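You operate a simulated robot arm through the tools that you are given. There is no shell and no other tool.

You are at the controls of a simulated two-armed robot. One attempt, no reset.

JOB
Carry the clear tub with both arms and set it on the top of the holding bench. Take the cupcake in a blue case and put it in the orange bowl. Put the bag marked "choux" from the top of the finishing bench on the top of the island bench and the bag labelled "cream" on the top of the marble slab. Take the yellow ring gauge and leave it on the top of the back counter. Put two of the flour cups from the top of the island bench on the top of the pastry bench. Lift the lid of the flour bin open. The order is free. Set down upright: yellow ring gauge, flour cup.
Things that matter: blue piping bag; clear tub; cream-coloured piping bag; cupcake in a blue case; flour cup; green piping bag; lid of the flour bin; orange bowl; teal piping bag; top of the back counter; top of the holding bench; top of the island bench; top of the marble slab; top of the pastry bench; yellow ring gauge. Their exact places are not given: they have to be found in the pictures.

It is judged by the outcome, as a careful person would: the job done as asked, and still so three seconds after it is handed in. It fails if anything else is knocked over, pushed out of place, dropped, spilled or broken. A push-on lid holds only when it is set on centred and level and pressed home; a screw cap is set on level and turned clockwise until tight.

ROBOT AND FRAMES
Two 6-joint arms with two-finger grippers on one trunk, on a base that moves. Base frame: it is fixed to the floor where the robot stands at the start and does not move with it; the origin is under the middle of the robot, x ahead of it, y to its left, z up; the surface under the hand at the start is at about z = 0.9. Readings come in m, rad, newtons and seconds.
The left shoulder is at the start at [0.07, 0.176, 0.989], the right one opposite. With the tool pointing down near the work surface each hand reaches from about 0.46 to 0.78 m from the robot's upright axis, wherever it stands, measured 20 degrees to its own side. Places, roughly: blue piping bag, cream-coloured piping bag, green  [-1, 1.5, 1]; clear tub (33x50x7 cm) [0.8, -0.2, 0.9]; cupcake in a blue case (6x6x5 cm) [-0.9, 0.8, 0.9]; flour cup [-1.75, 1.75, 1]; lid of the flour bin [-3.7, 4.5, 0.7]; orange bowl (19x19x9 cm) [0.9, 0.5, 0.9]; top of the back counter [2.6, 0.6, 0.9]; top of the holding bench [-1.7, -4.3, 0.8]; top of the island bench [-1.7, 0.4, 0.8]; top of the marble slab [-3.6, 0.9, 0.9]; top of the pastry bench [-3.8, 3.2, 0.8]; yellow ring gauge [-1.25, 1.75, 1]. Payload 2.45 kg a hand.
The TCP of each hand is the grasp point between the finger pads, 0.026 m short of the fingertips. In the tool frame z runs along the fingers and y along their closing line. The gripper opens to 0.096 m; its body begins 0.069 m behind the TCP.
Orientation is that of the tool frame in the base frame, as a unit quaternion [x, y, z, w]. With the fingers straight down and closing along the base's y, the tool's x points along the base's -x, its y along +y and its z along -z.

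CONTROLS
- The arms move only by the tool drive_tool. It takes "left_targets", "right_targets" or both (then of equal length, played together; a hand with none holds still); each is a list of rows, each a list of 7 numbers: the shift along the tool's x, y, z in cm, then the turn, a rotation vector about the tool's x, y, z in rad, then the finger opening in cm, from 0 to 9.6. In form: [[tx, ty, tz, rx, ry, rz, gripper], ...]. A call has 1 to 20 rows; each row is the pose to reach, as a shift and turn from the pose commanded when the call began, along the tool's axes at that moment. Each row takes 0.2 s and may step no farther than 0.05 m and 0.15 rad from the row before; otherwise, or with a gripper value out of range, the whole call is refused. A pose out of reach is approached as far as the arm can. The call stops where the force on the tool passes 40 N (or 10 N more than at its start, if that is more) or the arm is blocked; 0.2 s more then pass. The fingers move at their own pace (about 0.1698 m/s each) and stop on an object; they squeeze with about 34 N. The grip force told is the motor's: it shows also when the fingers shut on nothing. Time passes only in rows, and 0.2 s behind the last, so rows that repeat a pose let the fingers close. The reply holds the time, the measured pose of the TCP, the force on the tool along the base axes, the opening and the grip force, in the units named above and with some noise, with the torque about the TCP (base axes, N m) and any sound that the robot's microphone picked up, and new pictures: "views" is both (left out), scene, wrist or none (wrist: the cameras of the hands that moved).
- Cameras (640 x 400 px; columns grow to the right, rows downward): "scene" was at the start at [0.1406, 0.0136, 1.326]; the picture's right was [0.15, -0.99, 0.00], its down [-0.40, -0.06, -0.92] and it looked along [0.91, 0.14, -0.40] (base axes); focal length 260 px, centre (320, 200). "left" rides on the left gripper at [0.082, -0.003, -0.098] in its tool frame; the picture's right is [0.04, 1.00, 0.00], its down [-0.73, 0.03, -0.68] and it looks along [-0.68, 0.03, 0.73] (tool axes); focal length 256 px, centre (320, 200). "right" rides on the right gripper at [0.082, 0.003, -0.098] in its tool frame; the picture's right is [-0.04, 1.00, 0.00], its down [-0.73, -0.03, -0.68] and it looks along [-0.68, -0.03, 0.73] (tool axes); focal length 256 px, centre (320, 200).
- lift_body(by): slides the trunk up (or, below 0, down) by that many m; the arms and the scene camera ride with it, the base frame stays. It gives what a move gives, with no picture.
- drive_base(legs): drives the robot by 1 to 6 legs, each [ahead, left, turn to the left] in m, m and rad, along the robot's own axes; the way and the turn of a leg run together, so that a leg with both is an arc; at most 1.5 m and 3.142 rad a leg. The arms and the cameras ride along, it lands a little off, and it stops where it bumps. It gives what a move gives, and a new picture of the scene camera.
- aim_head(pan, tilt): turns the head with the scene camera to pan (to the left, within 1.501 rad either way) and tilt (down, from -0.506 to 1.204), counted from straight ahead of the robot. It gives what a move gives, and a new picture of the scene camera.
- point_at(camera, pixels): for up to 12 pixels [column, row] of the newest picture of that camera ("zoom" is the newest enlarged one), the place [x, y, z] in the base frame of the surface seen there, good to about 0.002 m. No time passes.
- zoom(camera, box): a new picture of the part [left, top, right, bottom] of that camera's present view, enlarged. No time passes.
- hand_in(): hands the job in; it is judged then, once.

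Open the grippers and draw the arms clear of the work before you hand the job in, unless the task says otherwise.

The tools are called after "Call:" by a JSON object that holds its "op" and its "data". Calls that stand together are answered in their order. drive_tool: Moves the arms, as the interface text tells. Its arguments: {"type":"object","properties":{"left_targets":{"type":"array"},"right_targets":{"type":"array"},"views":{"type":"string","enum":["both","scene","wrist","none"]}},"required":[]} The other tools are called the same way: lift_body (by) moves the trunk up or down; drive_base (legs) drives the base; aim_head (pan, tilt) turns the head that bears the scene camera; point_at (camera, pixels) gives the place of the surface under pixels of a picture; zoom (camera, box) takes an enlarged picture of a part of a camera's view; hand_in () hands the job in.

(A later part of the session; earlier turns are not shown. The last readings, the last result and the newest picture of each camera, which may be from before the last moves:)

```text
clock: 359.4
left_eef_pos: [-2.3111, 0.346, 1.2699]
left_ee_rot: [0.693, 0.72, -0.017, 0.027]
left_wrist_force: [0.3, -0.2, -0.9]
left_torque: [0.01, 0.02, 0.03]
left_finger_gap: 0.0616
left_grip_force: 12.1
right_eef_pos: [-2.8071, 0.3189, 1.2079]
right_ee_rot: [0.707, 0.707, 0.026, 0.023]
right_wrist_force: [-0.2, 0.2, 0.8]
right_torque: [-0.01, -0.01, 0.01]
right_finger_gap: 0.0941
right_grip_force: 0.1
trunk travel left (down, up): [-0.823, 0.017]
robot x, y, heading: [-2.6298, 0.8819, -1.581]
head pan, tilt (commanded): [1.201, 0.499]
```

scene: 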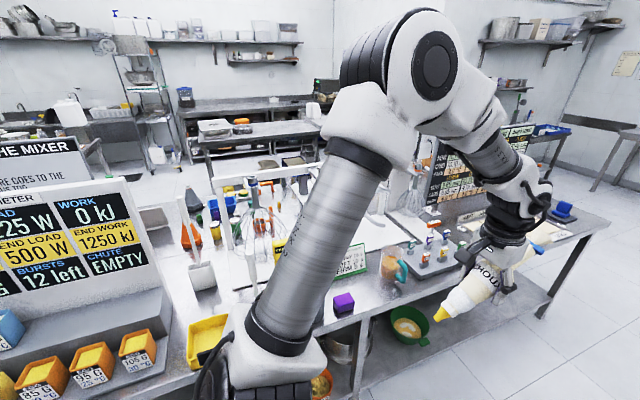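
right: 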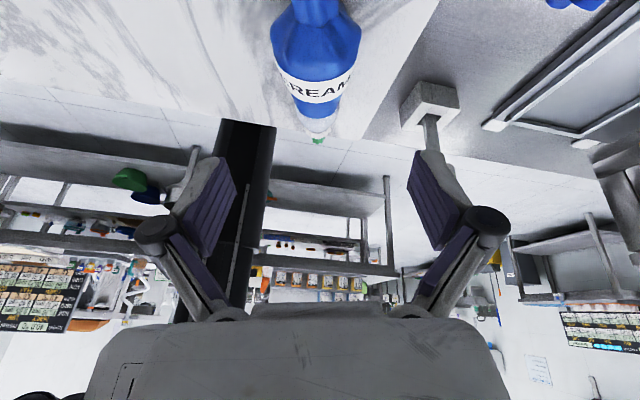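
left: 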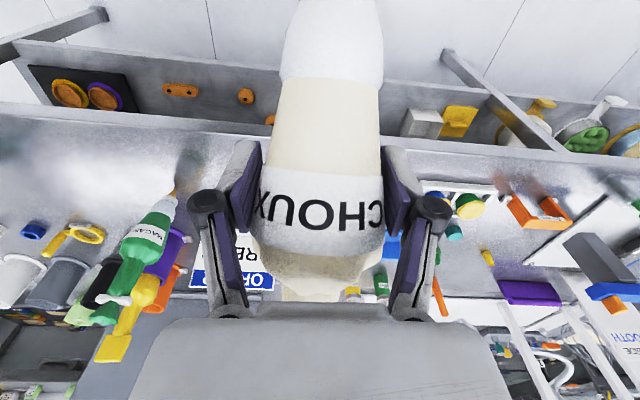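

The north end of the island, where the two flour cups stood, is a free strip. I back up to y≈1.63 and turn to face it.

Call:
{"op": "drive_base", "data": {"legs": [[-0.77, 0, 0], [0, 0, 1.58]]}}

Call:
{"op": "aim_head", "data": {"pan": 0.2, "tilt": 0.7}}

```text
clock: 367.5
left_eef_pos: [-2.1079, 1.9978, 1.2675]
left_ee_rot: [-0.038, 0.999, 0.007, 0.031]
left_wrist_force: [0.0, 0.3, -1.3]
left_torque: [-0.01, -0.01, -0.03]
left_finger_gap: 0.0614
left_grip_force: 12.2
right_eef_pos: [-2.0623, 1.5059, 1.2067]
right_ee_rot: [-0.021, 0.999, 0.034, -0.003]
right_wrist_force: [-0.3, -0.8, -0.2]
right_torque: [0.0, 0.0, 0.01]
right_finger_gap: 0.0941
right_grip_force: 0.0
trunk travel left (down, up): [-0.823, 0.017]
robot x, y, heading: [-2.6331, 1.658, 0.032]
head pan, tilt (commanded): [1.201, 0.499]
```

scene: 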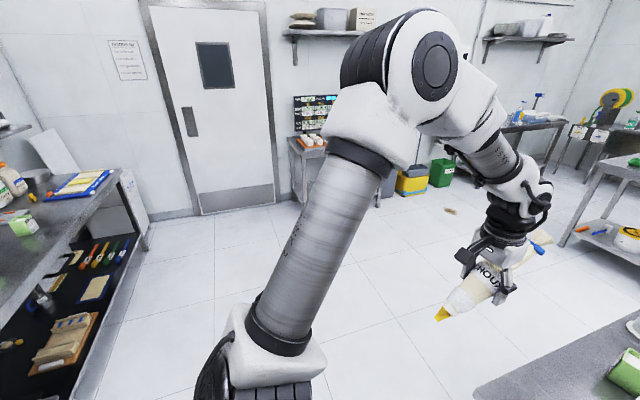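

```text
clock: 368.7
left_eef_pos: [-2.1083, 1.9989, 1.2695]
left_ee_rot: [-0.038, 0.999, 0.008, 0.03]
left_wrist_force: [0.3, 0.3, -1.6]
left_torque: [-0.02, 0.02, -0.01]
left_finger_gap: 0.0613
left_grip_force: 12.2
right_eef_pos: [-2.0617, 1.5038, 1.2071]
right_ee_rot: [-0.02, 0.999, 0.034, -0.004]
right_wrist_force: [-0.1, -0.2, -0.2]
right_torque: [-0.03, 0.0, 0.02]
right_finger_gap: 0.0941
right_grip_force: 0.1
trunk travel left (down, up): [-0.823, 0.017]
robot x, y, heading: [-2.6297, 1.6593, 0.029]
head pan, tilt (commanded): [0.201, 0.7]
```

scene: 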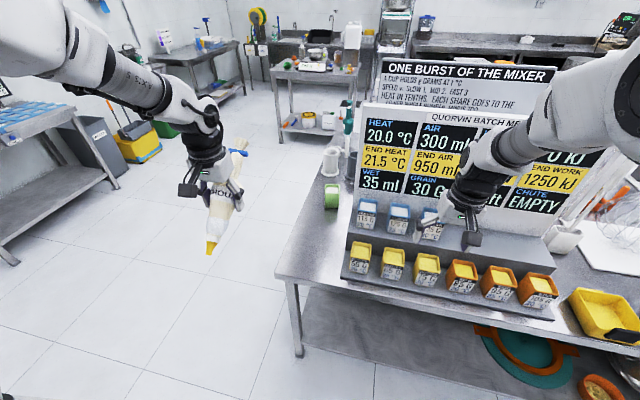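

I measure the free strip: bench edge (276,270)-(318,175), tier end near (343,260), cup 3 at (331,197).

Call:
{"op": "point_at", "data": {"camera": "scene", "pixels": [[278, 268], [300, 215], [310, 190], [320, 240], [341, 262], [345, 235], [352, 205], [325, 205], [337, 206], [331, 190], [305, 262], [240, 145]]}}

Call:
{"op": "zoom", "data": {"camera": "scene", "box": [170, 120, 370, 290]}}

```text
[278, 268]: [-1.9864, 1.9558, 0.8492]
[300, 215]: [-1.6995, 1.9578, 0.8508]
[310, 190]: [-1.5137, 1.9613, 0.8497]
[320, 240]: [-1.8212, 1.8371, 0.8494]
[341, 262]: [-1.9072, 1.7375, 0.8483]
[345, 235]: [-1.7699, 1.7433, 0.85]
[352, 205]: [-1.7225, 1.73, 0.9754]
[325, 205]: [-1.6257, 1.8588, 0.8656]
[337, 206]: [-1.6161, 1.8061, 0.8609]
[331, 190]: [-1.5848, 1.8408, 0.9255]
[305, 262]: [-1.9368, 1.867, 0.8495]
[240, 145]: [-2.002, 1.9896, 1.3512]
```

```text
2.35 times, centred on (270, 205) of scene
```

zoom: 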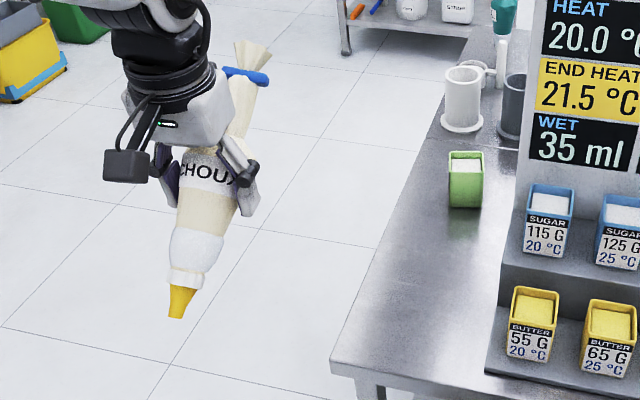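

The free area is x −1.99…−1.66, y 1.74…1.96. I draw the right hand back (and level it), then drive closer.

Call:
{"op": "drive_tool", "data": {"right_targets": [[3, 0, 0, 0.02, 0, 0, 9.4], [6, 0, 0, 0.04, 0, 0, 9.4], [9, 0, 0, 0.06, 0, 0, 9.4], [11, 0, 0, 0.072, 0, 0, 9.4]], "views": "none"}}

Call:
{"op": "drive_base", "data": {"legs": [[0.21, -0.04, -0.03]]}}

```text
clock: 369.7
left_eef_pos: [-2.1084, 1.999, 1.2695]
left_ee_rot: [-0.038, 0.999, 0.008, 0.03]
left_wrist_force: [-0.3, -0.1, -1.4]
left_torque: [-0.01, 0.01, 0.03]
left_finger_gap: 0.0617
left_grip_force: 11.4
right_eef_pos: [-2.1732, 1.4985, 1.209]
right_ee_rot: [-0.021, 1.0, 0.0, -0.003]
right_wrist_force: [-0.2, 0.5, 0.0]
right_torque: [0.03, -0.05, -0.03]
right_finger_gap: 0.094
right_grip_force: 0.1
trunk travel left (down, up): [-0.823, 0.017]
robot x, y, heading: [-2.6332, 1.6605, 0.027]
head pan, tilt (commanded): [0.201, 0.7]
```

```text
clock: 371.4
left_eef_pos: [-1.8894, 1.9464, 1.2706]
left_ee_rot: [-0.025, 0.999, 0.008, 0.031]
left_wrist_force: [-0.4, -0.6, -1.1]
left_torque: [-0.02, -0.02, 0.02]
left_finger_gap: 0.0616
left_grip_force: 11.5
right_eef_pos: [-1.9669, 1.4502, 1.2095]
right_ee_rot: [-0.007, 1.0, -0.002, -0.002]
right_wrist_force: [-0.4, 0.0, -0.6]
right_torque: [0.0, -0.06, 0.01]
right_finger_gap: 0.0943
right_grip_force: 0.0
trunk travel left (down, up): [-0.823, 0.017]
robot x, y, heading: [-2.4209, 1.6242, -0.001]
head pan, tilt (commanded): [0.201, 0.7]
```

scene: 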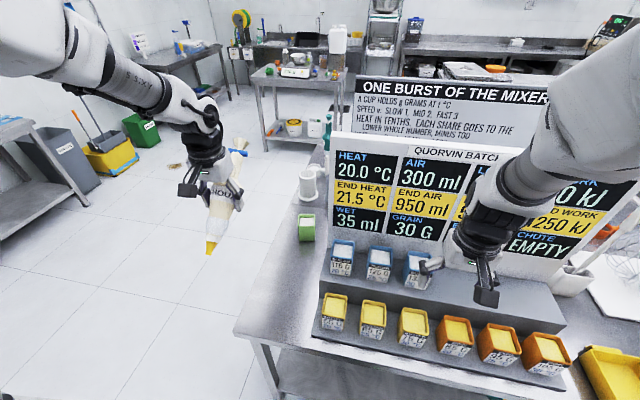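

I move the left hand over the strip, lowering to z≈1.0 and tilting it so the bag levels out.

Call:
{"op": "drive_tool", "data": {"left_targets": [[-0.4, -1.0, 3.4, 0, 0.084, 0, 0], [-0.7, -2.1, 6.8, 0, 0.168, 0, 0], [-1.1, -3.1, 10.2, 0, 0.252, 0, 0], [-1.5, -4.1, 13.5, 0, 0.336, 0, 0], [-1.8, -5.1, 16.9, 0, 0.42, 0, 0], [-2.2, -6.2, 20.3, 0, 0.504, 0, 0], [-2.6, -7.2, 23.7, 0, 0.588, 0, 0], [-2.9, -8.2, 27.1, 0, 0.672, 0, 0]], "views": "both"}}

```text
clock: 373.2
left_eef_pos: [-1.9363, 1.9831, 1.0242]
left_ee_rot: [-0.053, 0.961, 0.04, -0.269]
left_wrist_force: [0.1, 0.1, -0.7]
left_torque: [-0.03, 0.02, -0.02]
left_finger_gap: 0.0614
left_grip_force: 11.7
left hand out of reach, approached as far as the arm can: row 1, 2, 3, 4, 5, 6, 7, 8
right_eef_pos: [-1.9637, 1.4496, 1.2084]
right_ee_rot: [-0.007, 1.0, -0.001, -0.004]
right_wrist_force: [0.3, 0.6, -0.8]
right_torque: [-0.01, 0.02, -0.01]
right_finger_gap: 0.0939
right_grip_force: 0.0
trunk travel left (down, up): [-0.823, 0.017]
robot x, y, heading: [-2.4207, 1.6224, 0.002]
head pan, tilt (commanded): [0.201, 0.7]
```

scene: 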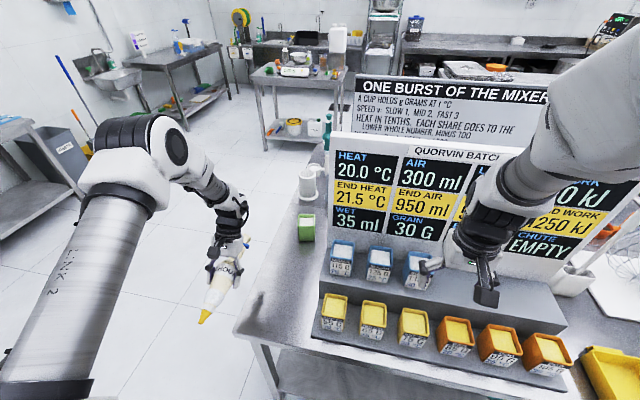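
left: 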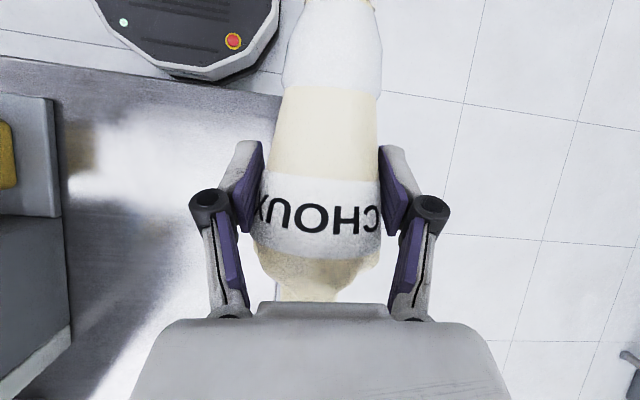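

The hand is tilted but off to the north (y≈1.98). I translate toward (-1.84,1.87) at this height and see if it is reachable.

Call:
{"op": "drive_tool", "data": {"left_targets": [[-2.0, -3.1, -0.9, 0, 0, 0, 0], [-4.0, -6.1, -1.7, 0, 0, 0, 0], [-6.0, -9.2, -2.6, 0, 0, 0, 0], [-8.0, -12.2, -3.5, 0, 0, 0, 0]], "views": "both"}}

```text
clock: 374.2
left_eef_pos: [-1.9375, 1.9814, 1.0247]
left_ee_rot: [-0.053, 0.961, 0.04, -0.269]
left_wrist_force: [0.4, 0.8, -1.5]
left_torque: [0.0, 0.02, -0.04]
left_finger_gap: 0.0615
left_grip_force: 12.2
left hand out of reach, approached as far as the arm can: row 1, 2, 3, 4
right_eef_pos: [-1.964, 1.4493, 1.2088]
right_ee_rot: [-0.007, 1.0, -0.002, -0.002]
right_wrist_force: [0.9, -0.2, 0.8]
right_torque: [0.02, -0.01, -0.01]
right_finger_gap: 0.094
right_grip_force: 0.1
trunk travel left (down, up): [-0.823, 0.017]
robot x, y, heading: [-2.4192, 1.6227, -0.0]
head pan, tilt (commanded): [0.201, 0.7]
```

scene: 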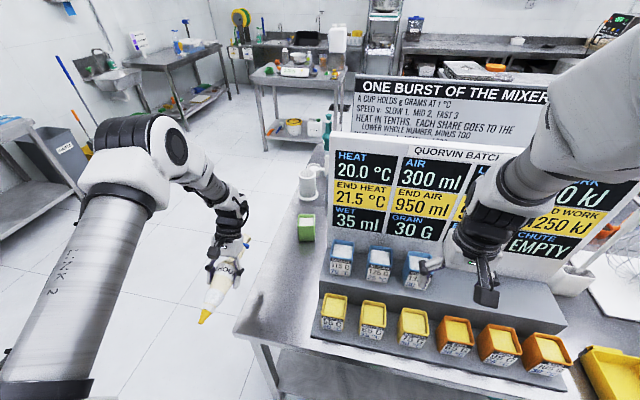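
left: 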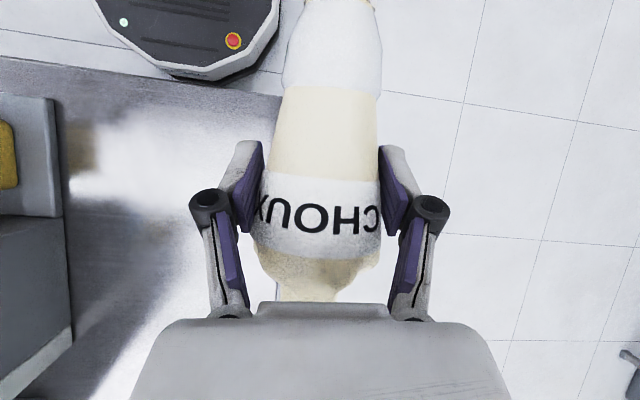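

The left arm does not move at all from here; a joint must be at its limit. I test by moving it straight up.

Call:
{"op": "drive_tool", "data": {"left_targets": [[1.5, 0.3, -2.6, 0, 0, 0, 0], [3.0, 0.6, -5.2, 0, 0, 0, 0]], "views": "none"}}

```text
clock: 374.8
left_eef_pos: [-1.9344, 1.9809, 1.0877]
left_ee_rot: [-0.053, 0.961, 0.041, -0.268]
left_wrist_force: [-0.3, 0.0, -0.7]
left_torque: [0.02, 0.01, -0.02]
left_finger_gap: 0.0614
left_grip_force: 11.8
right_eef_pos: [-1.9651, 1.4499, 1.2091]
right_ee_rot: [-0.006, 1.0, -0.001, -0.003]
right_wrist_force: [-0.5, 0.3, 0.2]
right_torque: [-0.02, 0.02, 0.0]
right_finger_gap: 0.094
right_grip_force: 0.1
trunk travel left (down, up): [-0.823, 0.017]
robot x, y, heading: [-2.4181, 1.6237, -0.002]
head pan, tilt (commanded): [0.201, 0.7]
```

Up works. Now I try moving it sideways (−y) and forward from here.

Call:
{"op": "drive_tool", "data": {"left_targets": [[0, -2, 0, 0, 0, 0, 0], [0, -4, 0, 0, 0, 0, 0], [0, -6, 0, 0, 0, 0, 0]], "views": "none"}}

```text
clock: 375.6
left_eef_pos: [-1.9501, 1.965, 1.0803]
left_ee_rot: [-0.053, 0.961, 0.042, -0.268]
left_wrist_force: [-0.1, 0.6, -1.2]
left_torque: [0.04, 0.01, 0.0]
left_finger_gap: 0.0615
left_grip_force: 12.1
left hand out of reach, approached as far as the arm can: row 1, 2, 3
right_eef_pos: [-1.9638, 1.4502, 1.2077]
right_ee_rot: [-0.006, 1.0, -0.001, -0.003]
right_wrist_force: [0.3, 0.5, 0.0]
right_torque: [0.02, 0.03, -0.05]
right_finger_gap: 0.0939
right_grip_force: 0.0
trunk travel left (down, up): [-0.823, 0.017]
robot x, y, heading: [-2.4221, 1.6231, 0.002]
head pan, tilt (commanded): [0.201, 0.7]
```

The limit comes from wrist flexion, so instead I'll position this (already level) bag with the base and lower it with the trunk. First I raise the right hand well clear of the cups.

Call:
{"op": "drive_tool", "data": {"right_targets": [[0, 0, -4.5, 0, 0, 0, 9.4], [0, 0, -9, 0, 0, 0, 9.4], [0, 0, -13.5, 0, 0, 0, 9.4], [0, 0, -18, 0, 0, 0, 9.4], [0, 0, -22, 0, 0, 0, 9.4]], "views": "none"}}

Call:
{"op": "drive_base", "data": {"legs": [[0, -0.095, 0], [0.07, 0, 0]]}}

```text
clock: 376.8
left_eef_pos: [-1.9498, 1.9657, 1.0794]
left_ee_rot: [-0.053, 0.961, 0.041, -0.267]
left_wrist_force: [-0.6, 0.6, -1.3]
left_torque: [0.01, -0.02, 0.0]
left_finger_gap: 0.0615
left_grip_force: 11.9
right_eef_pos: [-1.9464, 1.4489, 1.4241]
right_ee_rot: [-0.008, 1.0, -0.002, -0.005]
right_wrist_force: [0.5, -0.4, 0.4]
right_torque: [-0.01, 0.02, -0.01]
right_finger_gap: 0.0941
right_grip_force: 0.0
right hand out of reach, approached as far as the arm can: row 4, 5
trunk travel left (down, up): [-0.823, 0.017]
robot x, y, heading: [-2.4175, 1.6217, 0.003]
head pan, tilt (commanded): [0.201, 0.7]
```

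```text
clock: 378.5
left_eef_pos: [-1.8871, 1.8739, 1.0824]
left_ee_rot: [-0.054, 0.962, 0.039, -0.264]
left_wrist_force: [-1.5, 0.4, -1.2]
left_torque: [-0.01, -0.07, 0.03]
left_finger_gap: 0.0615
left_grip_force: 11.8
right_eef_pos: [-1.8867, 1.3576, 1.4278]
right_ee_rot: [-0.007, 1.0, -0.003, 0.0]
right_wrist_force: [-1.8, 0.4, -0.1]
right_torque: [-0.01, -0.08, -0.01]
right_finger_gap: 0.0941
right_grip_force: 0.2
trunk travel left (down, up): [-0.823, 0.017]
robot x, y, heading: [-2.3479, 1.5268, 0.001]
head pan, tilt (commanded): [0.201, 0.7]
```

scene: 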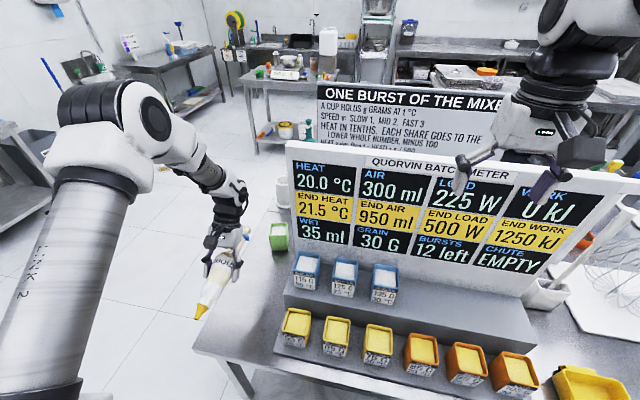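

The bag is over the strip, level. I nudge forward 1 cm and lower the trunk 17 cm.

Call:
{"op": "drive_base", "data": {"legs": [[0.012, 0, 0]]}}

Call:
{"op": "lift_body", "data": {"by": -0.16}}

Call:
{"op": "aim_head", "data": {"pan": 0.45, "tilt": 0.75}}

```text
clock: 379.3
left_eef_pos: [-1.8705, 1.8709, 1.0817]
left_ee_rot: [-0.054, 0.961, 0.041, -0.267]
left_wrist_force: [-0.2, 0.1, -1.2]
left_torque: [0.03, -0.03, 0.01]
left_finger_gap: 0.0615
left_grip_force: 11.8
right_eef_pos: [-1.8692, 1.3547, 1.4252]
right_ee_rot: [-0.006, 1.0, -0.001, -0.002]
right_wrist_force: [-0.8, 0.0, -0.2]
right_torque: [0.01, -0.01, -0.02]
right_finger_gap: 0.0938
right_grip_force: 0.1
trunk travel left (down, up): [-0.823, 0.017]
robot x, y, heading: [-2.3366, 1.5252, 0.002]
head pan, tilt (commanded): [0.201, 0.7]
```

scene: 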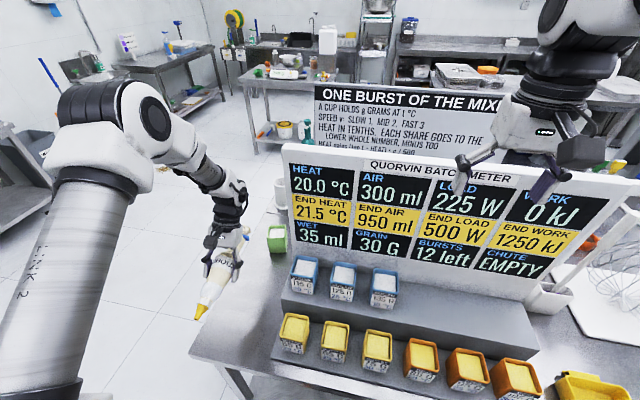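

```text
clock: 381.1
left_eef_pos: [-1.8685, 1.8706, 0.9209]
left_ee_rot: [-0.055, 0.961, 0.04, -0.268]
left_wrist_force: [-0.5, 0.6, -1.5]
left_torque: [0.02, 0.0, -0.02]
left_finger_gap: 0.0613
left_grip_force: 12.1
right_eef_pos: [-1.8651, 1.3543, 1.2649]
right_ee_rot: [-0.006, 1.0, -0.001, -0.004]
right_wrist_force: [0.5, -0.1, 0.4]
right_torque: [-0.01, 0.02, 0.01]
right_finger_gap: 0.0941
right_grip_force: 0.1
trunk travel left (down, up): [-0.663, 0.177]
robot x, y, heading: [-2.3345, 1.5266, 0.006]
head pan, tilt (commanded): [0.201, 0.7]
```

```text
clock: 381.9
left_eef_pos: [-1.8687, 1.8712, 0.9193]
left_ee_rot: [-0.054, 0.961, 0.041, -0.268]
left_wrist_force: [0.4, 0.0, -1.9]
left_torque: [0.01, -0.02, -0.01]
left_finger_gap: 0.0612
left_grip_force: 12.2
right_eef_pos: [-1.8645, 1.3555, 1.2642]
right_ee_rot: [-0.007, 1.0, -0.001, -0.003]
right_wrist_force: [-0.5, 0.0, 0.3]
right_torque: [0.0, -0.03, -0.02]
right_finger_gap: 0.0938
right_grip_force: 0.0
trunk travel left (down, up): [-0.663, 0.177]
robot x, y, heading: [-2.3383, 1.5271, 0.001]
head pan, tilt (commanded): [0.45, 0.75]
```

scene: 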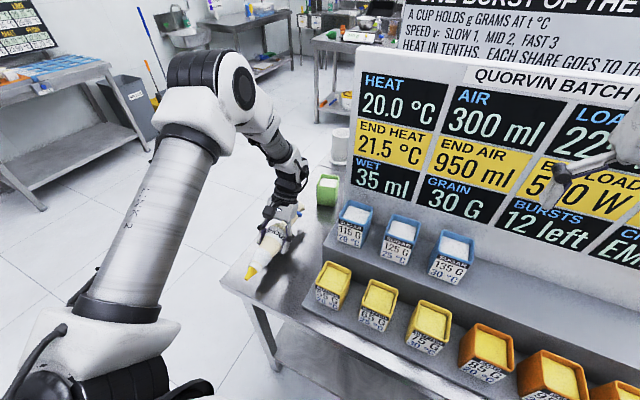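

I zoom on the bag near the bench to check the frill end against cup 3.

Call:
{"op": "zoom", "data": {"camera": "scene", "box": [210, 150, 370, 310]}}

Call:
{"op": "point_at", "data": {"camera": "scene", "pixels": [[250, 272], [262, 262], [296, 212], [327, 190], [320, 195]]}}

```text
2.50 times, centred on (290, 230) of scene
```

zoom: 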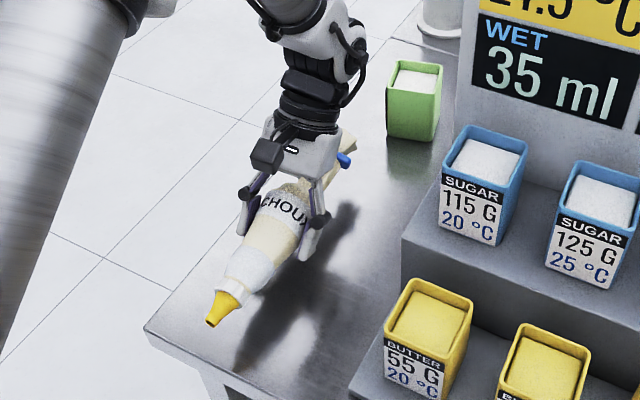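

```text
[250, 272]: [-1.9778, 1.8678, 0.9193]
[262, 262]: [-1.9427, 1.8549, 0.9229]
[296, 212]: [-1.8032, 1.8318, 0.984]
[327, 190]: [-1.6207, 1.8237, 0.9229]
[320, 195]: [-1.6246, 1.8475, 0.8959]
```

Nozzle is at x≈-1.98 (on the bench) and the frill clears cup 3 by ~5 cm. I lower the last few centimetres.

Call:
{"op": "lift_body", "data": {"by": -0.025}}

Call:
{"op": "lift_body", "data": {"by": -0.008}}

```text
clock: 382.6
left_eef_pos: [-1.8683, 1.8719, 0.8952]
left_ee_rot: [-0.054, 0.961, 0.041, -0.267]
left_wrist_force: [-0.8, -0.5, -1.8]
left_torque: [0.02, -0.01, -0.02]
left_finger_gap: 0.0611
left_grip_force: 11.6
right_eef_pos: [-1.8655, 1.3549, 1.2398]
right_ee_rot: [-0.007, 1.0, 0.0, -0.004]
right_wrist_force: [0.5, 0.1, 0.2]
right_torque: [-0.04, -0.04, -0.01]
right_finger_gap: 0.0942
right_grip_force: 0.1
trunk travel left (down, up): [-0.638, 0.202]
robot x, y, heading: [-2.3398, 1.5255, 0.004]
head pan, tilt (commanded): [0.45, 0.75]
```

```text
clock: 383.2
left_eef_pos: [-1.8697, 1.8711, 0.8887]
left_ee_rot: [-0.054, 0.961, 0.041, -0.269]
left_wrist_force: [-1.2, -0.9, 7.9]
left_torque: [0.0, -0.18, -0.04]
left_finger_gap: 0.0617
left_grip_force: 12.1
right_eef_pos: [-1.8662, 1.3542, 1.2319]
right_ee_rot: [-0.007, 1.0, -0.001, -0.004]
right_wrist_force: [0.0, -0.1, -0.4]
right_torque: [0.02, 0.03, 0.01]
right_finger_gap: 0.0941
right_grip_force: 0.0
trunk travel left (down, up): [-0.63, 0.21]
robot x, y, heading: [-2.3388, 1.5256, 0.005]
head pan, tilt (commanded): [0.45, 0.75]
```

Contact (+8 N). I open the left hand gently.

Call:
{"op": "drive_tool", "data": {"left_targets": [[0, 0, 0, 0, 0, 0, 6.2], [0, 0, 0, 0, 0, 0, 7], [0, 0, 0, 0, 0, 0, 7.8], [0, 0, 0, 0, 0, 0, 8.6], [0, 0, 0, 0, 0, 0, 9.4], [0, 0, 0, 0, 0, 0, 9.4]], "views": "both"}}

```text
clock: 384.6
left_eef_pos: [-1.8683, 1.8715, 0.8868]
left_ee_rot: [-0.054, 0.961, 0.041, -0.268]
left_wrist_force: [0.2, -0.3, 0.5]
left_torque: [0.0, -0.01, 0.0]
left_finger_gap: 0.0941
left_grip_force: 0.0
right_eef_pos: [-1.8657, 1.3551, 1.2307]
right_ee_rot: [-0.007, 1.0, -0.002, -0.003]
right_wrist_force: [1.2, -0.4, -0.2]
right_torque: [0.01, 0.03, 0.0]
right_finger_gap: 0.0937
right_grip_force: 0.2
trunk travel left (down, up): [-0.63, 0.21]
robot x, y, heading: [-2.3352, 1.523, 0.005]
head pan, tilt (commanded): [0.45, 0.75]
```

scene: 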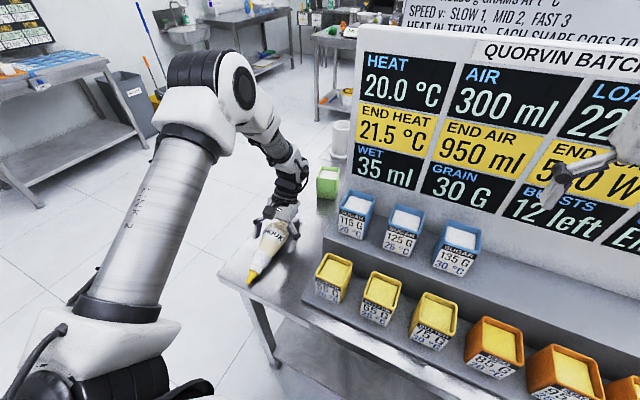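
left: 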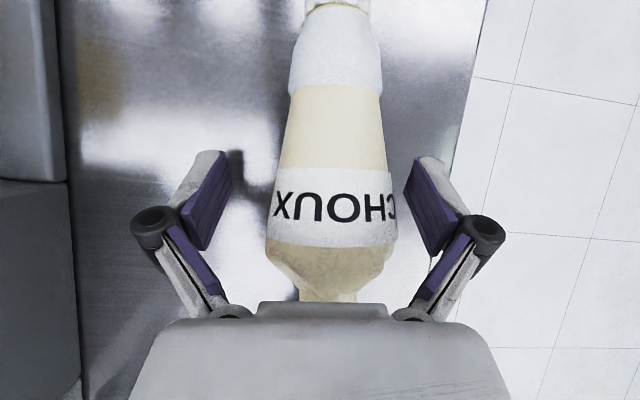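

The CHOUX bag lies on the island bench. I raise straight up with the trunk and check it stays.

Call:
{"op": "lift_body", "data": {"by": 0.2}}

Call:
{"op": "drive_base", "data": {"legs": [[-0.3, 0, 0]]}}

Call:
{"op": "zoom", "data": {"camera": "scene", "box": [200, 100, 520, 320]}}

```text
clock: 386.7
left_eef_pos: [-1.869, 1.8719, 1.0883]
left_ee_rot: [-0.054, 0.961, 0.041, -0.268]
left_wrist_force: [-0.2, 0.7, -0.8]
left_torque: [-0.02, -0.02, 0.0]
left_finger_gap: 0.0941
left_grip_force: 0.1
right_eef_pos: [-1.8664, 1.3552, 1.4301]
right_ee_rot: [-0.007, 1.0, 0.0, -0.004]
right_wrist_force: [0.5, -0.9, 0.0]
right_torque: [-0.02, -0.02, 0.03]
right_finger_gap: 0.0941
right_grip_force: 0.0
trunk travel left (down, up): [-0.83, 0.01]
robot x, y, heading: [-2.3376, 1.5256, 0.008]
head pan, tilt (commanded): [0.45, 0.75]
```

```text
clock: 388.8
left_eef_pos: [-2.164, 1.8699, 1.087]
left_ee_rot: [-0.054, 0.961, 0.041, -0.269]
left_wrist_force: [0.0, -0.3, 0.6]
left_torque: [-0.03, 0.03, 0.02]
left_finger_gap: 0.0941
left_grip_force: 0.0
right_eef_pos: [-2.1605, 1.3534, 1.4311]
right_ee_rot: [-0.007, 1.0, -0.001, -0.004]
right_wrist_force: [0.5, -0.2, -0.3]
right_torque: [0.01, 0.02, -0.01]
right_finger_gap: 0.0944
right_grip_force: 0.0
trunk travel left (down, up): [-0.83, 0.01]
robot x, y, heading: [-2.6353, 1.5237, 0.007]
head pan, tilt (commanded): [0.45, 0.75]
```

scene: 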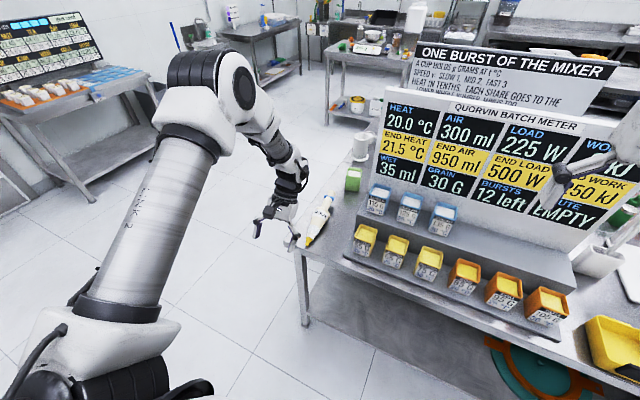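

```text
1.82 times, centred on (360, 210) of scene
```

zoom: 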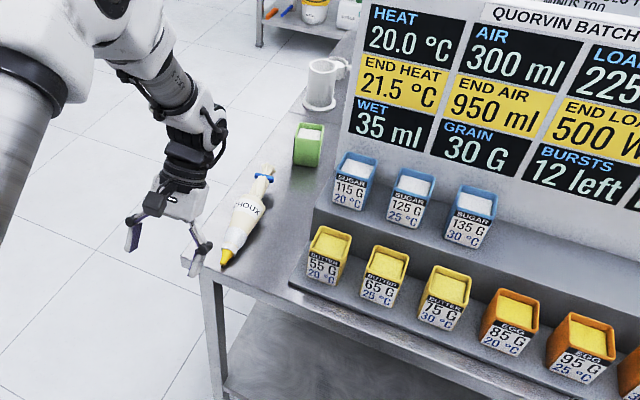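

CHOUX is in place. Now I bring the left hand back to straight-down, then head to the east side for the ring gauge and cupcake.

Call:
{"op": "drive_tool", "data": {"left_targets": [[0, 0, 0, 0, -0.109, 0, 9.4], [0, 0, 0, 0, -0.218, 0, 9.4], [0, 0, 0, 0, -0.327, 0, 9.4], [0, 0, 0, 0, -0.436, 0, 9.4], [0, 0, 0, 0, -0.545, 0, 9.4], [0, 0, 0, 0, -0.545, 0, 9.4]], "views": "none"}}

```text
clock: 390.2
left_eef_pos: [-2.1651, 1.8711, 1.0867]
left_ee_rot: [-0.04, 0.998, 0.054, 0.002]
left_wrist_force: [-0.7, 0.0, -0.7]
left_torque: [0.01, 0.04, 0.03]
left_finger_gap: 0.094
left_grip_force: 0.0
right_eef_pos: [-2.1627, 1.3532, 1.4316]
right_ee_rot: [-0.007, 1.0, -0.001, -0.004]
right_wrist_force: [0.5, 0.7, -0.4]
right_torque: [-0.02, 0.02, -0.01]
right_finger_gap: 0.094
right_grip_force: 0.1
trunk travel left (down, up): [-0.83, 0.01]
robot x, y, heading: [-2.6365, 1.5266, 0.002]
head pan, tilt (commanded): [0.45, 0.75]
```

I level the left hand's roll, lower the right hand, then drive north around the island and east.

Call:
{"op": "drive_tool", "data": {"left_targets": [[0, 0, -2, 0.03, 0, 0.02, 9.4], [1, -2, -4, 0.06, 0, 0.04, 9.4], [2, -4, -6, 0.09, 0, 0.06, 9.4], [3, -6, -8, 0.108, 0, 0.08, 9.4], [4, -8, -10, 0.108, 0, 0.08, 9.4], [4, -8, -10, 0.108, 0, 0.08, 9.4]], "right_targets": [[0, 0, 4, 0, 0, 0, 9.4], [0, 0, 8, 0, 0, 0, 9.4], [0, 0, 12, 0, 0, 0, 9.4], [0, 0, 16, 0, 0, 0, 9.4], [0, 0, 20, 0, 0, 0, 9.4], [0, 0, 23, 0, 0, 0, 9.4]], "views": "none"}}

Call:
{"op": "drive_base", "data": {"legs": [[0, 0.75, 0], [0, 0.78, 0], [1.25, 0, 0], [1.2, 0, 0]]}}

Call:
{"op": "aim_head", "data": {"pan": -0.6, "tilt": 0.45}}

```text
clock: 391.6
left_eef_pos: [-2.1988, 1.8024, 1.1759]
left_ee_rot: [-0.001, 1.0, 0.0, 0.0]
left_wrist_force: [0.8, 0.2, 0.2]
left_torque: [0.01, 0.04, 0.01]
left_finger_gap: 0.0942
left_grip_force: 0.1
left hand out of reach, approached as far as the arm can: row 5, 6
right_eef_pos: [-2.1632, 1.3532, 1.2]
right_ee_rot: [-0.007, 1.0, -0.001, -0.005]
right_wrist_force: [0.6, 0.4, -1.0]
right_torque: [-0.01, 0.02, 0.0]
right_finger_gap: 0.094
right_grip_force: 0.0
trunk travel left (down, up): [-0.83, 0.01]
robot x, y, heading: [-2.6361, 1.5274, 0.001]
head pan, tilt (commanded): [0.45, 0.75]
```

```text
clock: 411.4
left_eef_pos: [0.3094, 3.3016, 1.1749]
left_ee_rot: [0.014, 1.0, 0.0, 0.002]
left_wrist_force: [-0.1, 1.0, -0.4]
left_torque: [0.0, 0.02, 0.0]
left_finger_gap: 0.094
left_grip_force: 0.0
right_eef_pos: [0.3321, 2.8504, 1.2]
right_ee_rot: [0.006, 1.0, -0.001, -0.003]
right_wrist_force: [-0.3, -0.3, 0.0]
right_torque: [0.02, -0.04, 0.04]
right_finger_gap: 0.094
right_grip_force: 0.0
trunk travel left (down, up): [-0.83, 0.01]
robot x, y, heading: [-0.1315, 3.0376, -0.03]
head pan, tilt (commanded): [0.45, 0.75]
```

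scene: 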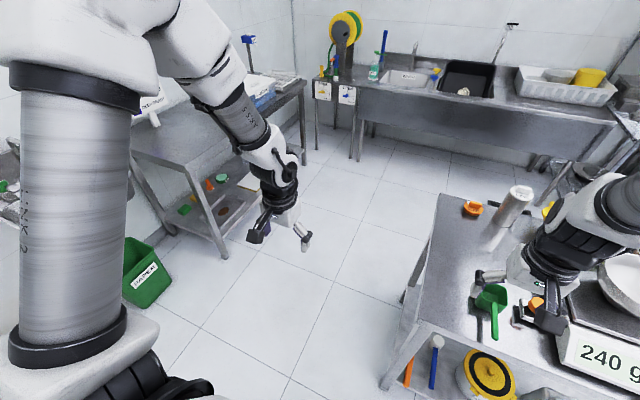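

```text
clock: 412.7
left_eef_pos: [0.3105, 3.3011, 1.1751]
left_ee_rot: [0.013, 1.0, 0.0, 0.001]
left_wrist_force: [0.3, 0.3, -1.1]
left_torque: [0.0, 0.0, 0.01]
left_finger_gap: 0.0945
left_grip_force: 0.1
right_eef_pos: [0.3327, 2.8494, 1.2006]
right_ee_rot: [0.006, 1.0, -0.002, -0.003]
right_wrist_force: [-0.3, 0.0, -0.2]
right_torque: [-0.04, -0.03, -0.01]
right_finger_gap: 0.094
right_grip_force: 0.1
trunk travel left (down, up): [-0.83, 0.01]
robot x, y, heading: [-0.1295, 3.0381, -0.024]
head pan, tilt (commanded): [-0.6, 0.45]
```

scene: 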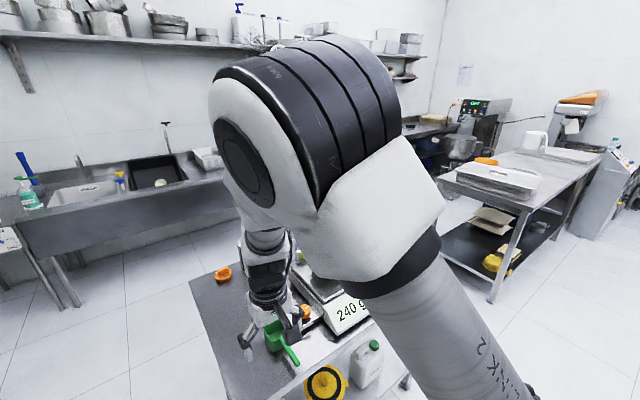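

The cart lies to the south-east. Before turning around I check what is to the north with the head.

Call:
{"op": "aim_head", "data": {"pan": 1.0, "tilt": 0.55}}

Call:
{"op": "point_at", "data": {"camera": "scene", "pixels": [[100, 200], [200, 250], [300, 200], [400, 150], [500, 200], [560, 150], [600, 250], [450, 100], [250, 150], [60, 120]]}}

```text
clock: 414.3
left_eef_pos: [0.3101, 3.3, 1.1757]
left_ee_rot: [0.014, 1.0, 0.0, 0.002]
left_wrist_force: [0.0, 0.8, -0.4]
left_torque: [0.01, 0.0, 0.0]
left_finger_gap: 0.094
left_grip_force: 0.0
right_eef_pos: [0.3333, 2.8499, 1.2006]
right_ee_rot: [0.007, 1.0, 0.0, -0.004]
right_wrist_force: [-0.8, 0.0, 0.7]
right_torque: [0.02, 0.02, 0.0]
right_finger_gap: 0.0941
right_grip_force: 0.1
trunk travel left (down, up): [-0.83, 0.01]
robot x, y, heading: [-0.1296, 3.0349, -0.023]
head pan, tilt (commanded): [1.0, 0.55]
```

scene: 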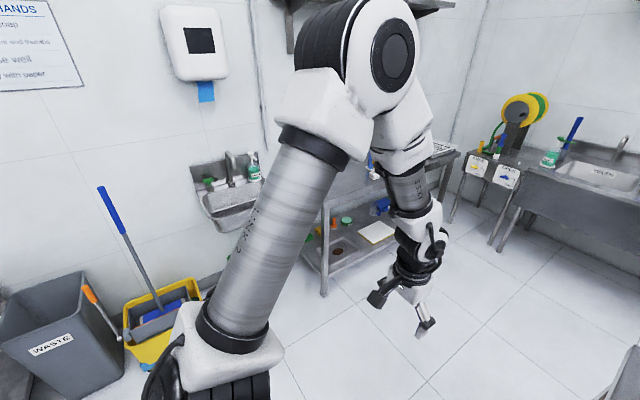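

```text
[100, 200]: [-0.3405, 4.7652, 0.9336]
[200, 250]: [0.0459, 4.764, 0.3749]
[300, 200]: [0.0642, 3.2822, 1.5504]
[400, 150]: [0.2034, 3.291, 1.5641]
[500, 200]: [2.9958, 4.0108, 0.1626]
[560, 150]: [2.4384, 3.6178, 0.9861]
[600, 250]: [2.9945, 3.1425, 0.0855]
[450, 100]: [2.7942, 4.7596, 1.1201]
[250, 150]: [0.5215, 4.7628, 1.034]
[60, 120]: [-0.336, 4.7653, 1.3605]
```

North side is clear for a turn (objects beyond y≈4.2). I turn left to face west, then strafe south beside the finishing bench.

Call:
{"op": "drive_base", "data": {"legs": [[0, 0, 1.58], [0, 0, 1.58], [0.08, 0, 0]]}}

Call:
{"op": "drive_base", "data": {"legs": [[0, 0.75, 0], [0, 0.8, 0]]}}

Call:
{"op": "aim_head", "data": {"pan": 0.0, "tilt": 0.65}}

```text
clock: 423.0
left_eef_pos: [-0.6557, 2.7905, 1.1772]
left_ee_rot: [1.0, -0.03, -0.004, 0.0]
left_wrist_force: [-0.1, 0.1, 0.2]
left_torque: [0.01, 0.04, 0.0]
left_finger_gap: 0.0938
left_grip_force: 0.2
right_eef_pos: [-0.6636, 3.2413, 1.2033]
right_ee_rot: [1.0, -0.023, 0.001, -0.001]
right_wrist_force: [0.8, -0.4, 0.2]
right_torque: [-0.01, 0.07, 0.01]
right_finger_gap: 0.0943
right_grip_force: 0.1
trunk travel left (down, up): [-0.83, 0.01]
robot x, y, heading: [-0.2096, 3.0409, 3.078]
head pan, tilt (commanded): [1.0, 0.55]
```

scene: 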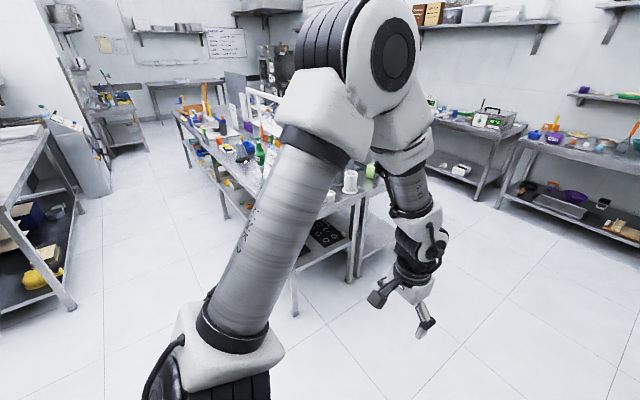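

```text
clock: 430.8
left_eef_pos: [-0.7892, 1.2996, 1.1759]
left_ee_rot: [0.999, -0.051, -0.001, 0.0]
left_wrist_force: [-0.3, 0.5, -0.4]
left_torque: [0.0, 0.0, 0.0]
left_finger_gap: 0.0941
left_grip_force: 0.0
right_eef_pos: [-0.7778, 1.75, 1.2013]
right_ee_rot: [0.999, -0.045, 0.003, 0.0]
right_wrist_force: [0.9, -0.2, 0.1]
right_torque: [-0.04, -0.04, 0.02]
right_finger_gap: 0.0936
right_grip_force: 0.1
trunk travel left (down, up): [-0.83, 0.01]
robot x, y, heading: [-0.3288, 1.5275, 3.033]
head pan, tilt (commanded): [1.0, 0.55]
```

scene: 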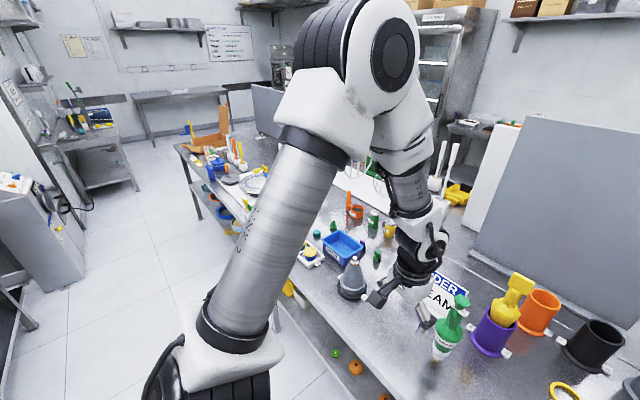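

```text
clock: 432.0
left_eef_pos: [-0.7902, 1.2989, 1.1751]
left_ee_rot: [0.999, -0.051, -0.001, 0.0]
left_wrist_force: [0.6, 0.5, 0.3]
left_torque: [-0.03, 0.01, 0.04]
left_finger_gap: 0.0941
left_grip_force: 0.0
right_eef_pos: [-0.7785, 1.7494, 1.2005]
right_ee_rot: [0.999, -0.045, 0.003, -0.001]
right_wrist_force: [-0.4, 0.7, 0.2]
right_torque: [-0.01, 0.04, -0.01]
right_finger_gap: 0.0939
right_grip_force: 0.1
trunk travel left (down, up): [-0.83, 0.01]
robot x, y, heading: [-0.3262, 1.528, 3.041]
head pan, tilt (commanded): [0.0, 0.649]
```

scene: 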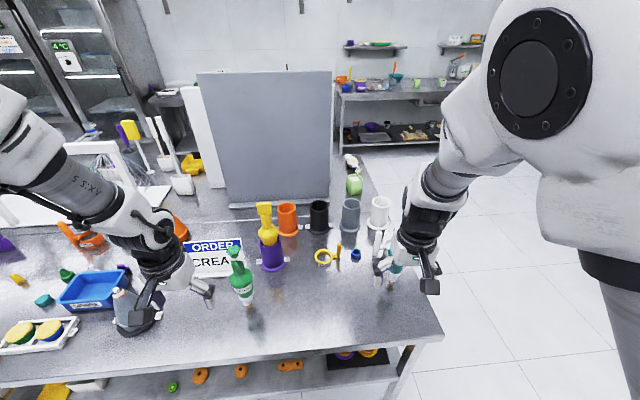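

The yellow ring is at (324,257). I zoom in on it to see its shape and handle.

Call:
{"op": "zoom", "data": {"camera": "scene", "box": [280, 210, 400, 300]}}

Call:
{"op": "point_at", "data": {"camera": "scene", "pixels": [[316, 256], [331, 258], [323, 250], [323, 264], [338, 246], [338, 255], [324, 257], [325, 266], [356, 252], [334, 251]]}}

```text
4.44 times, centred on (340, 255) of scene
```

zoom: 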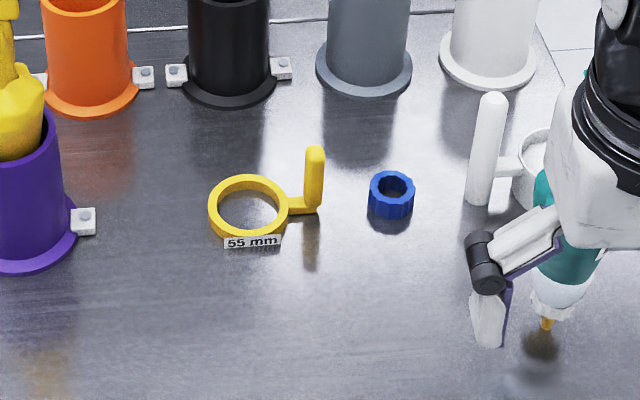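

```text
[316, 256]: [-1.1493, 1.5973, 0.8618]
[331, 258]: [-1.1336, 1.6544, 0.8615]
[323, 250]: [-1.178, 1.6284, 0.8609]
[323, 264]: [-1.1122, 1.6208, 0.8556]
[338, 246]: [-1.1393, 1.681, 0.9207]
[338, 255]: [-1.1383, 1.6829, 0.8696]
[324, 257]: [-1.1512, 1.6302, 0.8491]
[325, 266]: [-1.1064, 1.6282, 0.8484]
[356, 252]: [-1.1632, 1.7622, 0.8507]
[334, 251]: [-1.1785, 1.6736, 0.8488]
```

The gauge is a flat ring with an upright post at (-1.142,1.683), top z≈0.925. I raise both hands above the standing bags, then approach the bench and square up.

Call:
{"op": "drive_tool", "data": {"left_targets": [[0, 0, -4, 0, 0, 0, 9.4], [0, 0, -8, 0, 0, 0, 9.4], [0, 0, -12, 0, 0, 0, 9.4]], "right_targets": [[0, 0, -4, 0, 0, 0, 9.4], [0, 0, -8, 0, 0, 0, 9.4], [0, 0, -11, 0, 0, 0, 9.4]], "views": "none"}}

Call:
{"op": "drive_base", "data": {"legs": [[0, 0, 0.1], [0.15, 0, 0]]}}

```text
clock: 432.8
left_eef_pos: [-0.7873, 1.2785, 1.2891]
left_ee_rot: [0.999, -0.052, -0.002, 0.0]
left_wrist_force: [1.2, 0.2, 0.6]
left_torque: [0.01, 0.02, -0.01]
left_finger_gap: 0.0939
left_grip_force: 0.1
left hand out of reach, approached as far as the arm can: row 1, 2, 3
right_eef_pos: [-0.7764, 1.7503, 1.3113]
right_ee_rot: [0.999, -0.045, 0.004, -0.002]
right_wrist_force: [0.7, -0.3, 0.1]
right_torque: [0.01, 0.02, 0.0]
right_finger_gap: 0.0942
right_grip_force: 0.0
trunk travel left (down, up): [-0.83, 0.01]
robot x, y, heading: [-0.3284, 1.5298, 3.042]
head pan, tilt (commanded): [0.0, 0.649]
```

```text
clock: 434.7
left_eef_pos: [-0.9008, 1.2334, 1.2892]
left_ee_rot: [1.0, -0.002, -0.003, -0.001]
left_wrist_force: [-0.1, -0.7, 0.4]
left_torque: [0.03, 0.02, 0.01]
left_finger_gap: 0.0941
left_grip_force: 0.1
right_eef_pos: [-0.9377, 1.7044, 1.3122]
right_ee_rot: [1.0, 0.005, 0.003, -0.001]
right_wrist_force: [0.4, -0.1, -0.5]
right_torque: [0.01, 0.03, -0.01]
right_finger_gap: 0.0939
right_grip_force: 0.1
trunk travel left (down, up): [-0.83, 0.01]
robot x, y, heading: [-0.4758, 1.5288, 3.138]
head pan, tilt (commanded): [0.0, 0.649]
```

scene: 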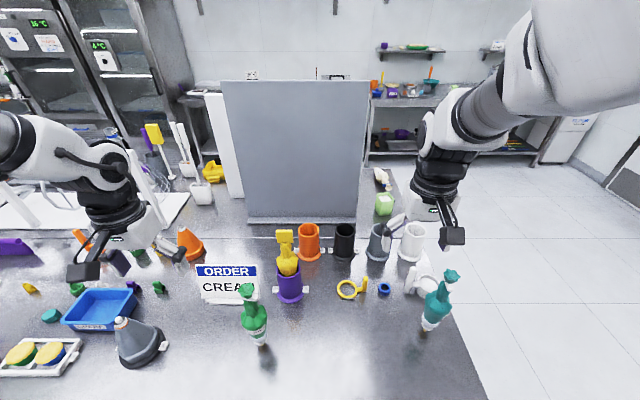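

I re-measure the post (≈(363,285)) from this closer position.

Call:
{"op": "zoom", "data": {"camera": "scene", "box": [320, 250, 420, 320]}}

Call:
{"op": "point_at", "data": {"camera": "scene", "pixels": [[364, 280], [364, 284], [363, 288], [348, 281], [346, 298], [339, 290], [355, 290], [384, 287]]}}

```text
5.71 times, centred on (370, 285) of scene
```

zoom: 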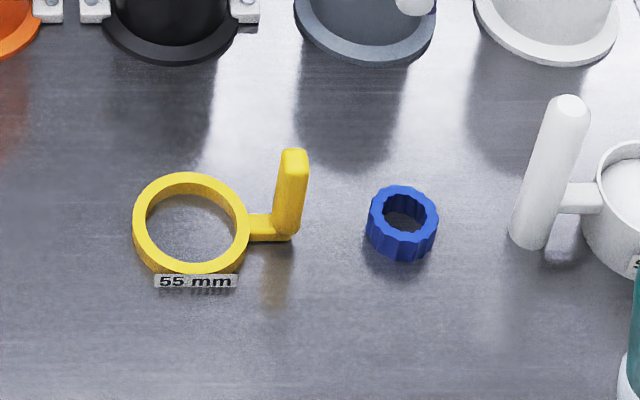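

```text
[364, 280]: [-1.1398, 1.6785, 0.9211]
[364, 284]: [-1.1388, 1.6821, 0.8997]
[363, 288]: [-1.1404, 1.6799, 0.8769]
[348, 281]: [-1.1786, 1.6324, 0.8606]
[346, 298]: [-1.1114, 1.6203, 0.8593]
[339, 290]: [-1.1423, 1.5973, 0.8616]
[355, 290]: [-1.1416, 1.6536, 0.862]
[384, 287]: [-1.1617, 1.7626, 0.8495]
```

Post centre ≈(-1.145,1.682), top 0.922. I bring the right hand above it to z≈1.02 with a 5 cm opening.

Call:
{"op": "drive_tool", "data": {"right_targets": [[-4.5, 0.4, 1, 0, 0, 0, 8], [-9, 0.8, 2, 0, 0, 0, 6], [-13.5, 1.2, 4, 0, 0, 0, 5], [-17.5, 1.6, 7, 0, 0, 0, 5], [-20.7, 2.0, 10.5, 0, 0, 0, 5], [-20.75, 2.03, 15, 0, 0, 0, 5], [-20.75, 2.03, 19.5, 0, 0, 0, 5], [-20.75, 2.03, 24, 0, 0, 0, 5], [-20.75, 2.03, 29, 0, 0, 0, 5], [-20.75, 2.03, 29, 0, 0, 0, 5]], "views": "both"}}

```text
refused: row 4 steps farther than a row can; nothing moved
```

Row 4 stepped slightly too far; I adjust the spacing.

Call:
{"op": "drive_tool", "data": {"right_targets": [[-4.5, 0.4, 1, 0, 0, 0, 8], [-9, 0.8, 2, 0, 0, 0, 6], [-13.3, 1.2, 4, 0, 0, 0, 5], [-17.1, 1.6, 6.8, 0, 0, 0, 5], [-20.5, 2.0, 10, 0, 0, 0, 5], [-20.75, 2.03, 14.8, 0, 0, 0, 5], [-20.75, 2.03, 19.5, 0, 0, 0, 5], [-20.75, 2.03, 24, 0, 0, 0, 5], [-20.75, 2.03, 28.7, 0, 0, 0, 5], [-20.75, 2.03, 28.7, 0, 0, 0, 5]], "views": "both"}}

```text
clock: 436.9
left_eef_pos: [-0.9035, 1.234, 1.2888]
left_ee_rot: [1.0, -0.002, -0.002, -0.001]
left_wrist_force: [0.7, 0.1, -0.4]
left_torque: [0.04, -0.02, -0.02]
left_finger_gap: 0.0939
left_grip_force: 0.0
right_eef_pos: [-1.144, 1.6811, 1.0225]
right_ee_rot: [1.0, 0.004, 0.003, -0.001]
right_wrist_force: [-0.2, 0.1, 0.2]
right_torque: [0.01, 0.03, -0.02]
right_finger_gap: 0.0499
right_grip_force: 0.0
trunk travel left (down, up): [-0.83, 0.01]
robot x, y, heading: [-0.4725, 1.5274, 3.137]
head pan, tilt (commanded): [0.0, 0.649]
```

scene: 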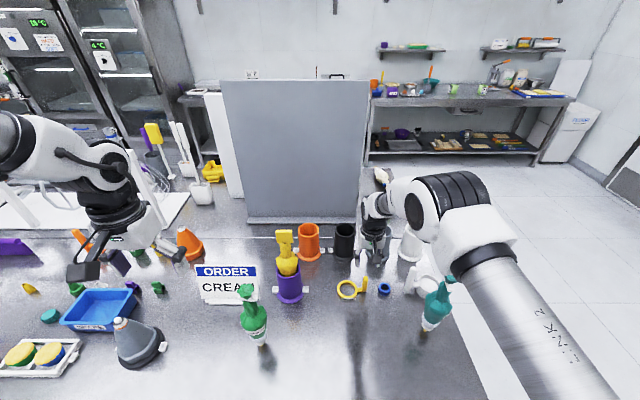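
right: 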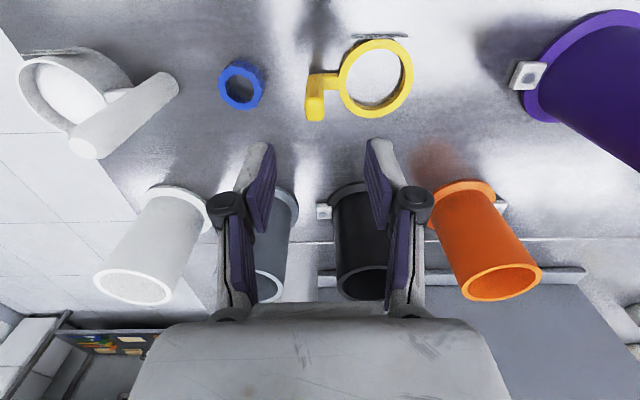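

The post top is at (313,108), ~5 mm left of the finger centre. I correct and descend to z≈0.897, then close.

Call:
{"op": "drive_tool", "data": {"right_targets": [[-0.2, -0.45, 4, 0, 0, 0, 5], [-0.2, -0.45, 8, 0, 0, 0, 5], [-0.2, -0.45, 11, 0, 0, 0, 5], [-0.2, -0.45, 12.5, 0, 0, 0, 5], [-0.2, -0.45, 12.5, 0, 0, 0, 5]], "views": "wrist"}}

```text
clock: 438.1
left_eef_pos: [-0.9043, 1.2342, 1.2886]
left_ee_rot: [1.0, -0.003, -0.001, 0.0]
left_wrist_force: [-0.3, 0.0, 0.4]
left_torque: [-0.01, -0.01, 0.05]
left_finger_gap: 0.0939
left_grip_force: 0.1
right_eef_pos: [-1.1472, 1.6855, 0.896]
right_ee_rot: [1.0, 0.004, 0.004, -0.001]
right_wrist_force: [-0.9, -0.4, 0.9]
right_torque: [0.03, 0.01, 0.0]
right_finger_gap: 0.0499
right_grip_force: 0.1
trunk travel left (down, up): [-0.83, 0.01]
robot x, y, heading: [-0.4742, 1.5279, 3.139]
head pan, tilt (commanded): [0.0, 0.649]
```

right: 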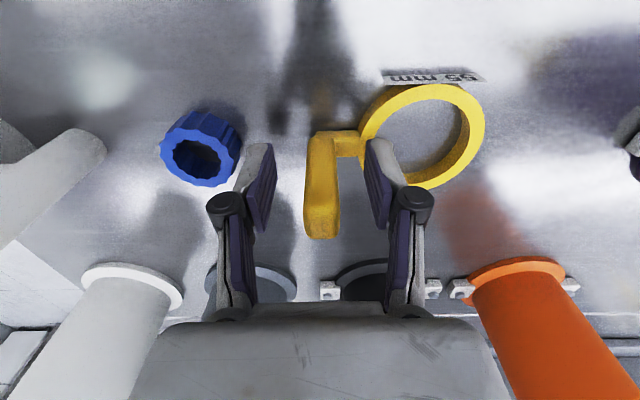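

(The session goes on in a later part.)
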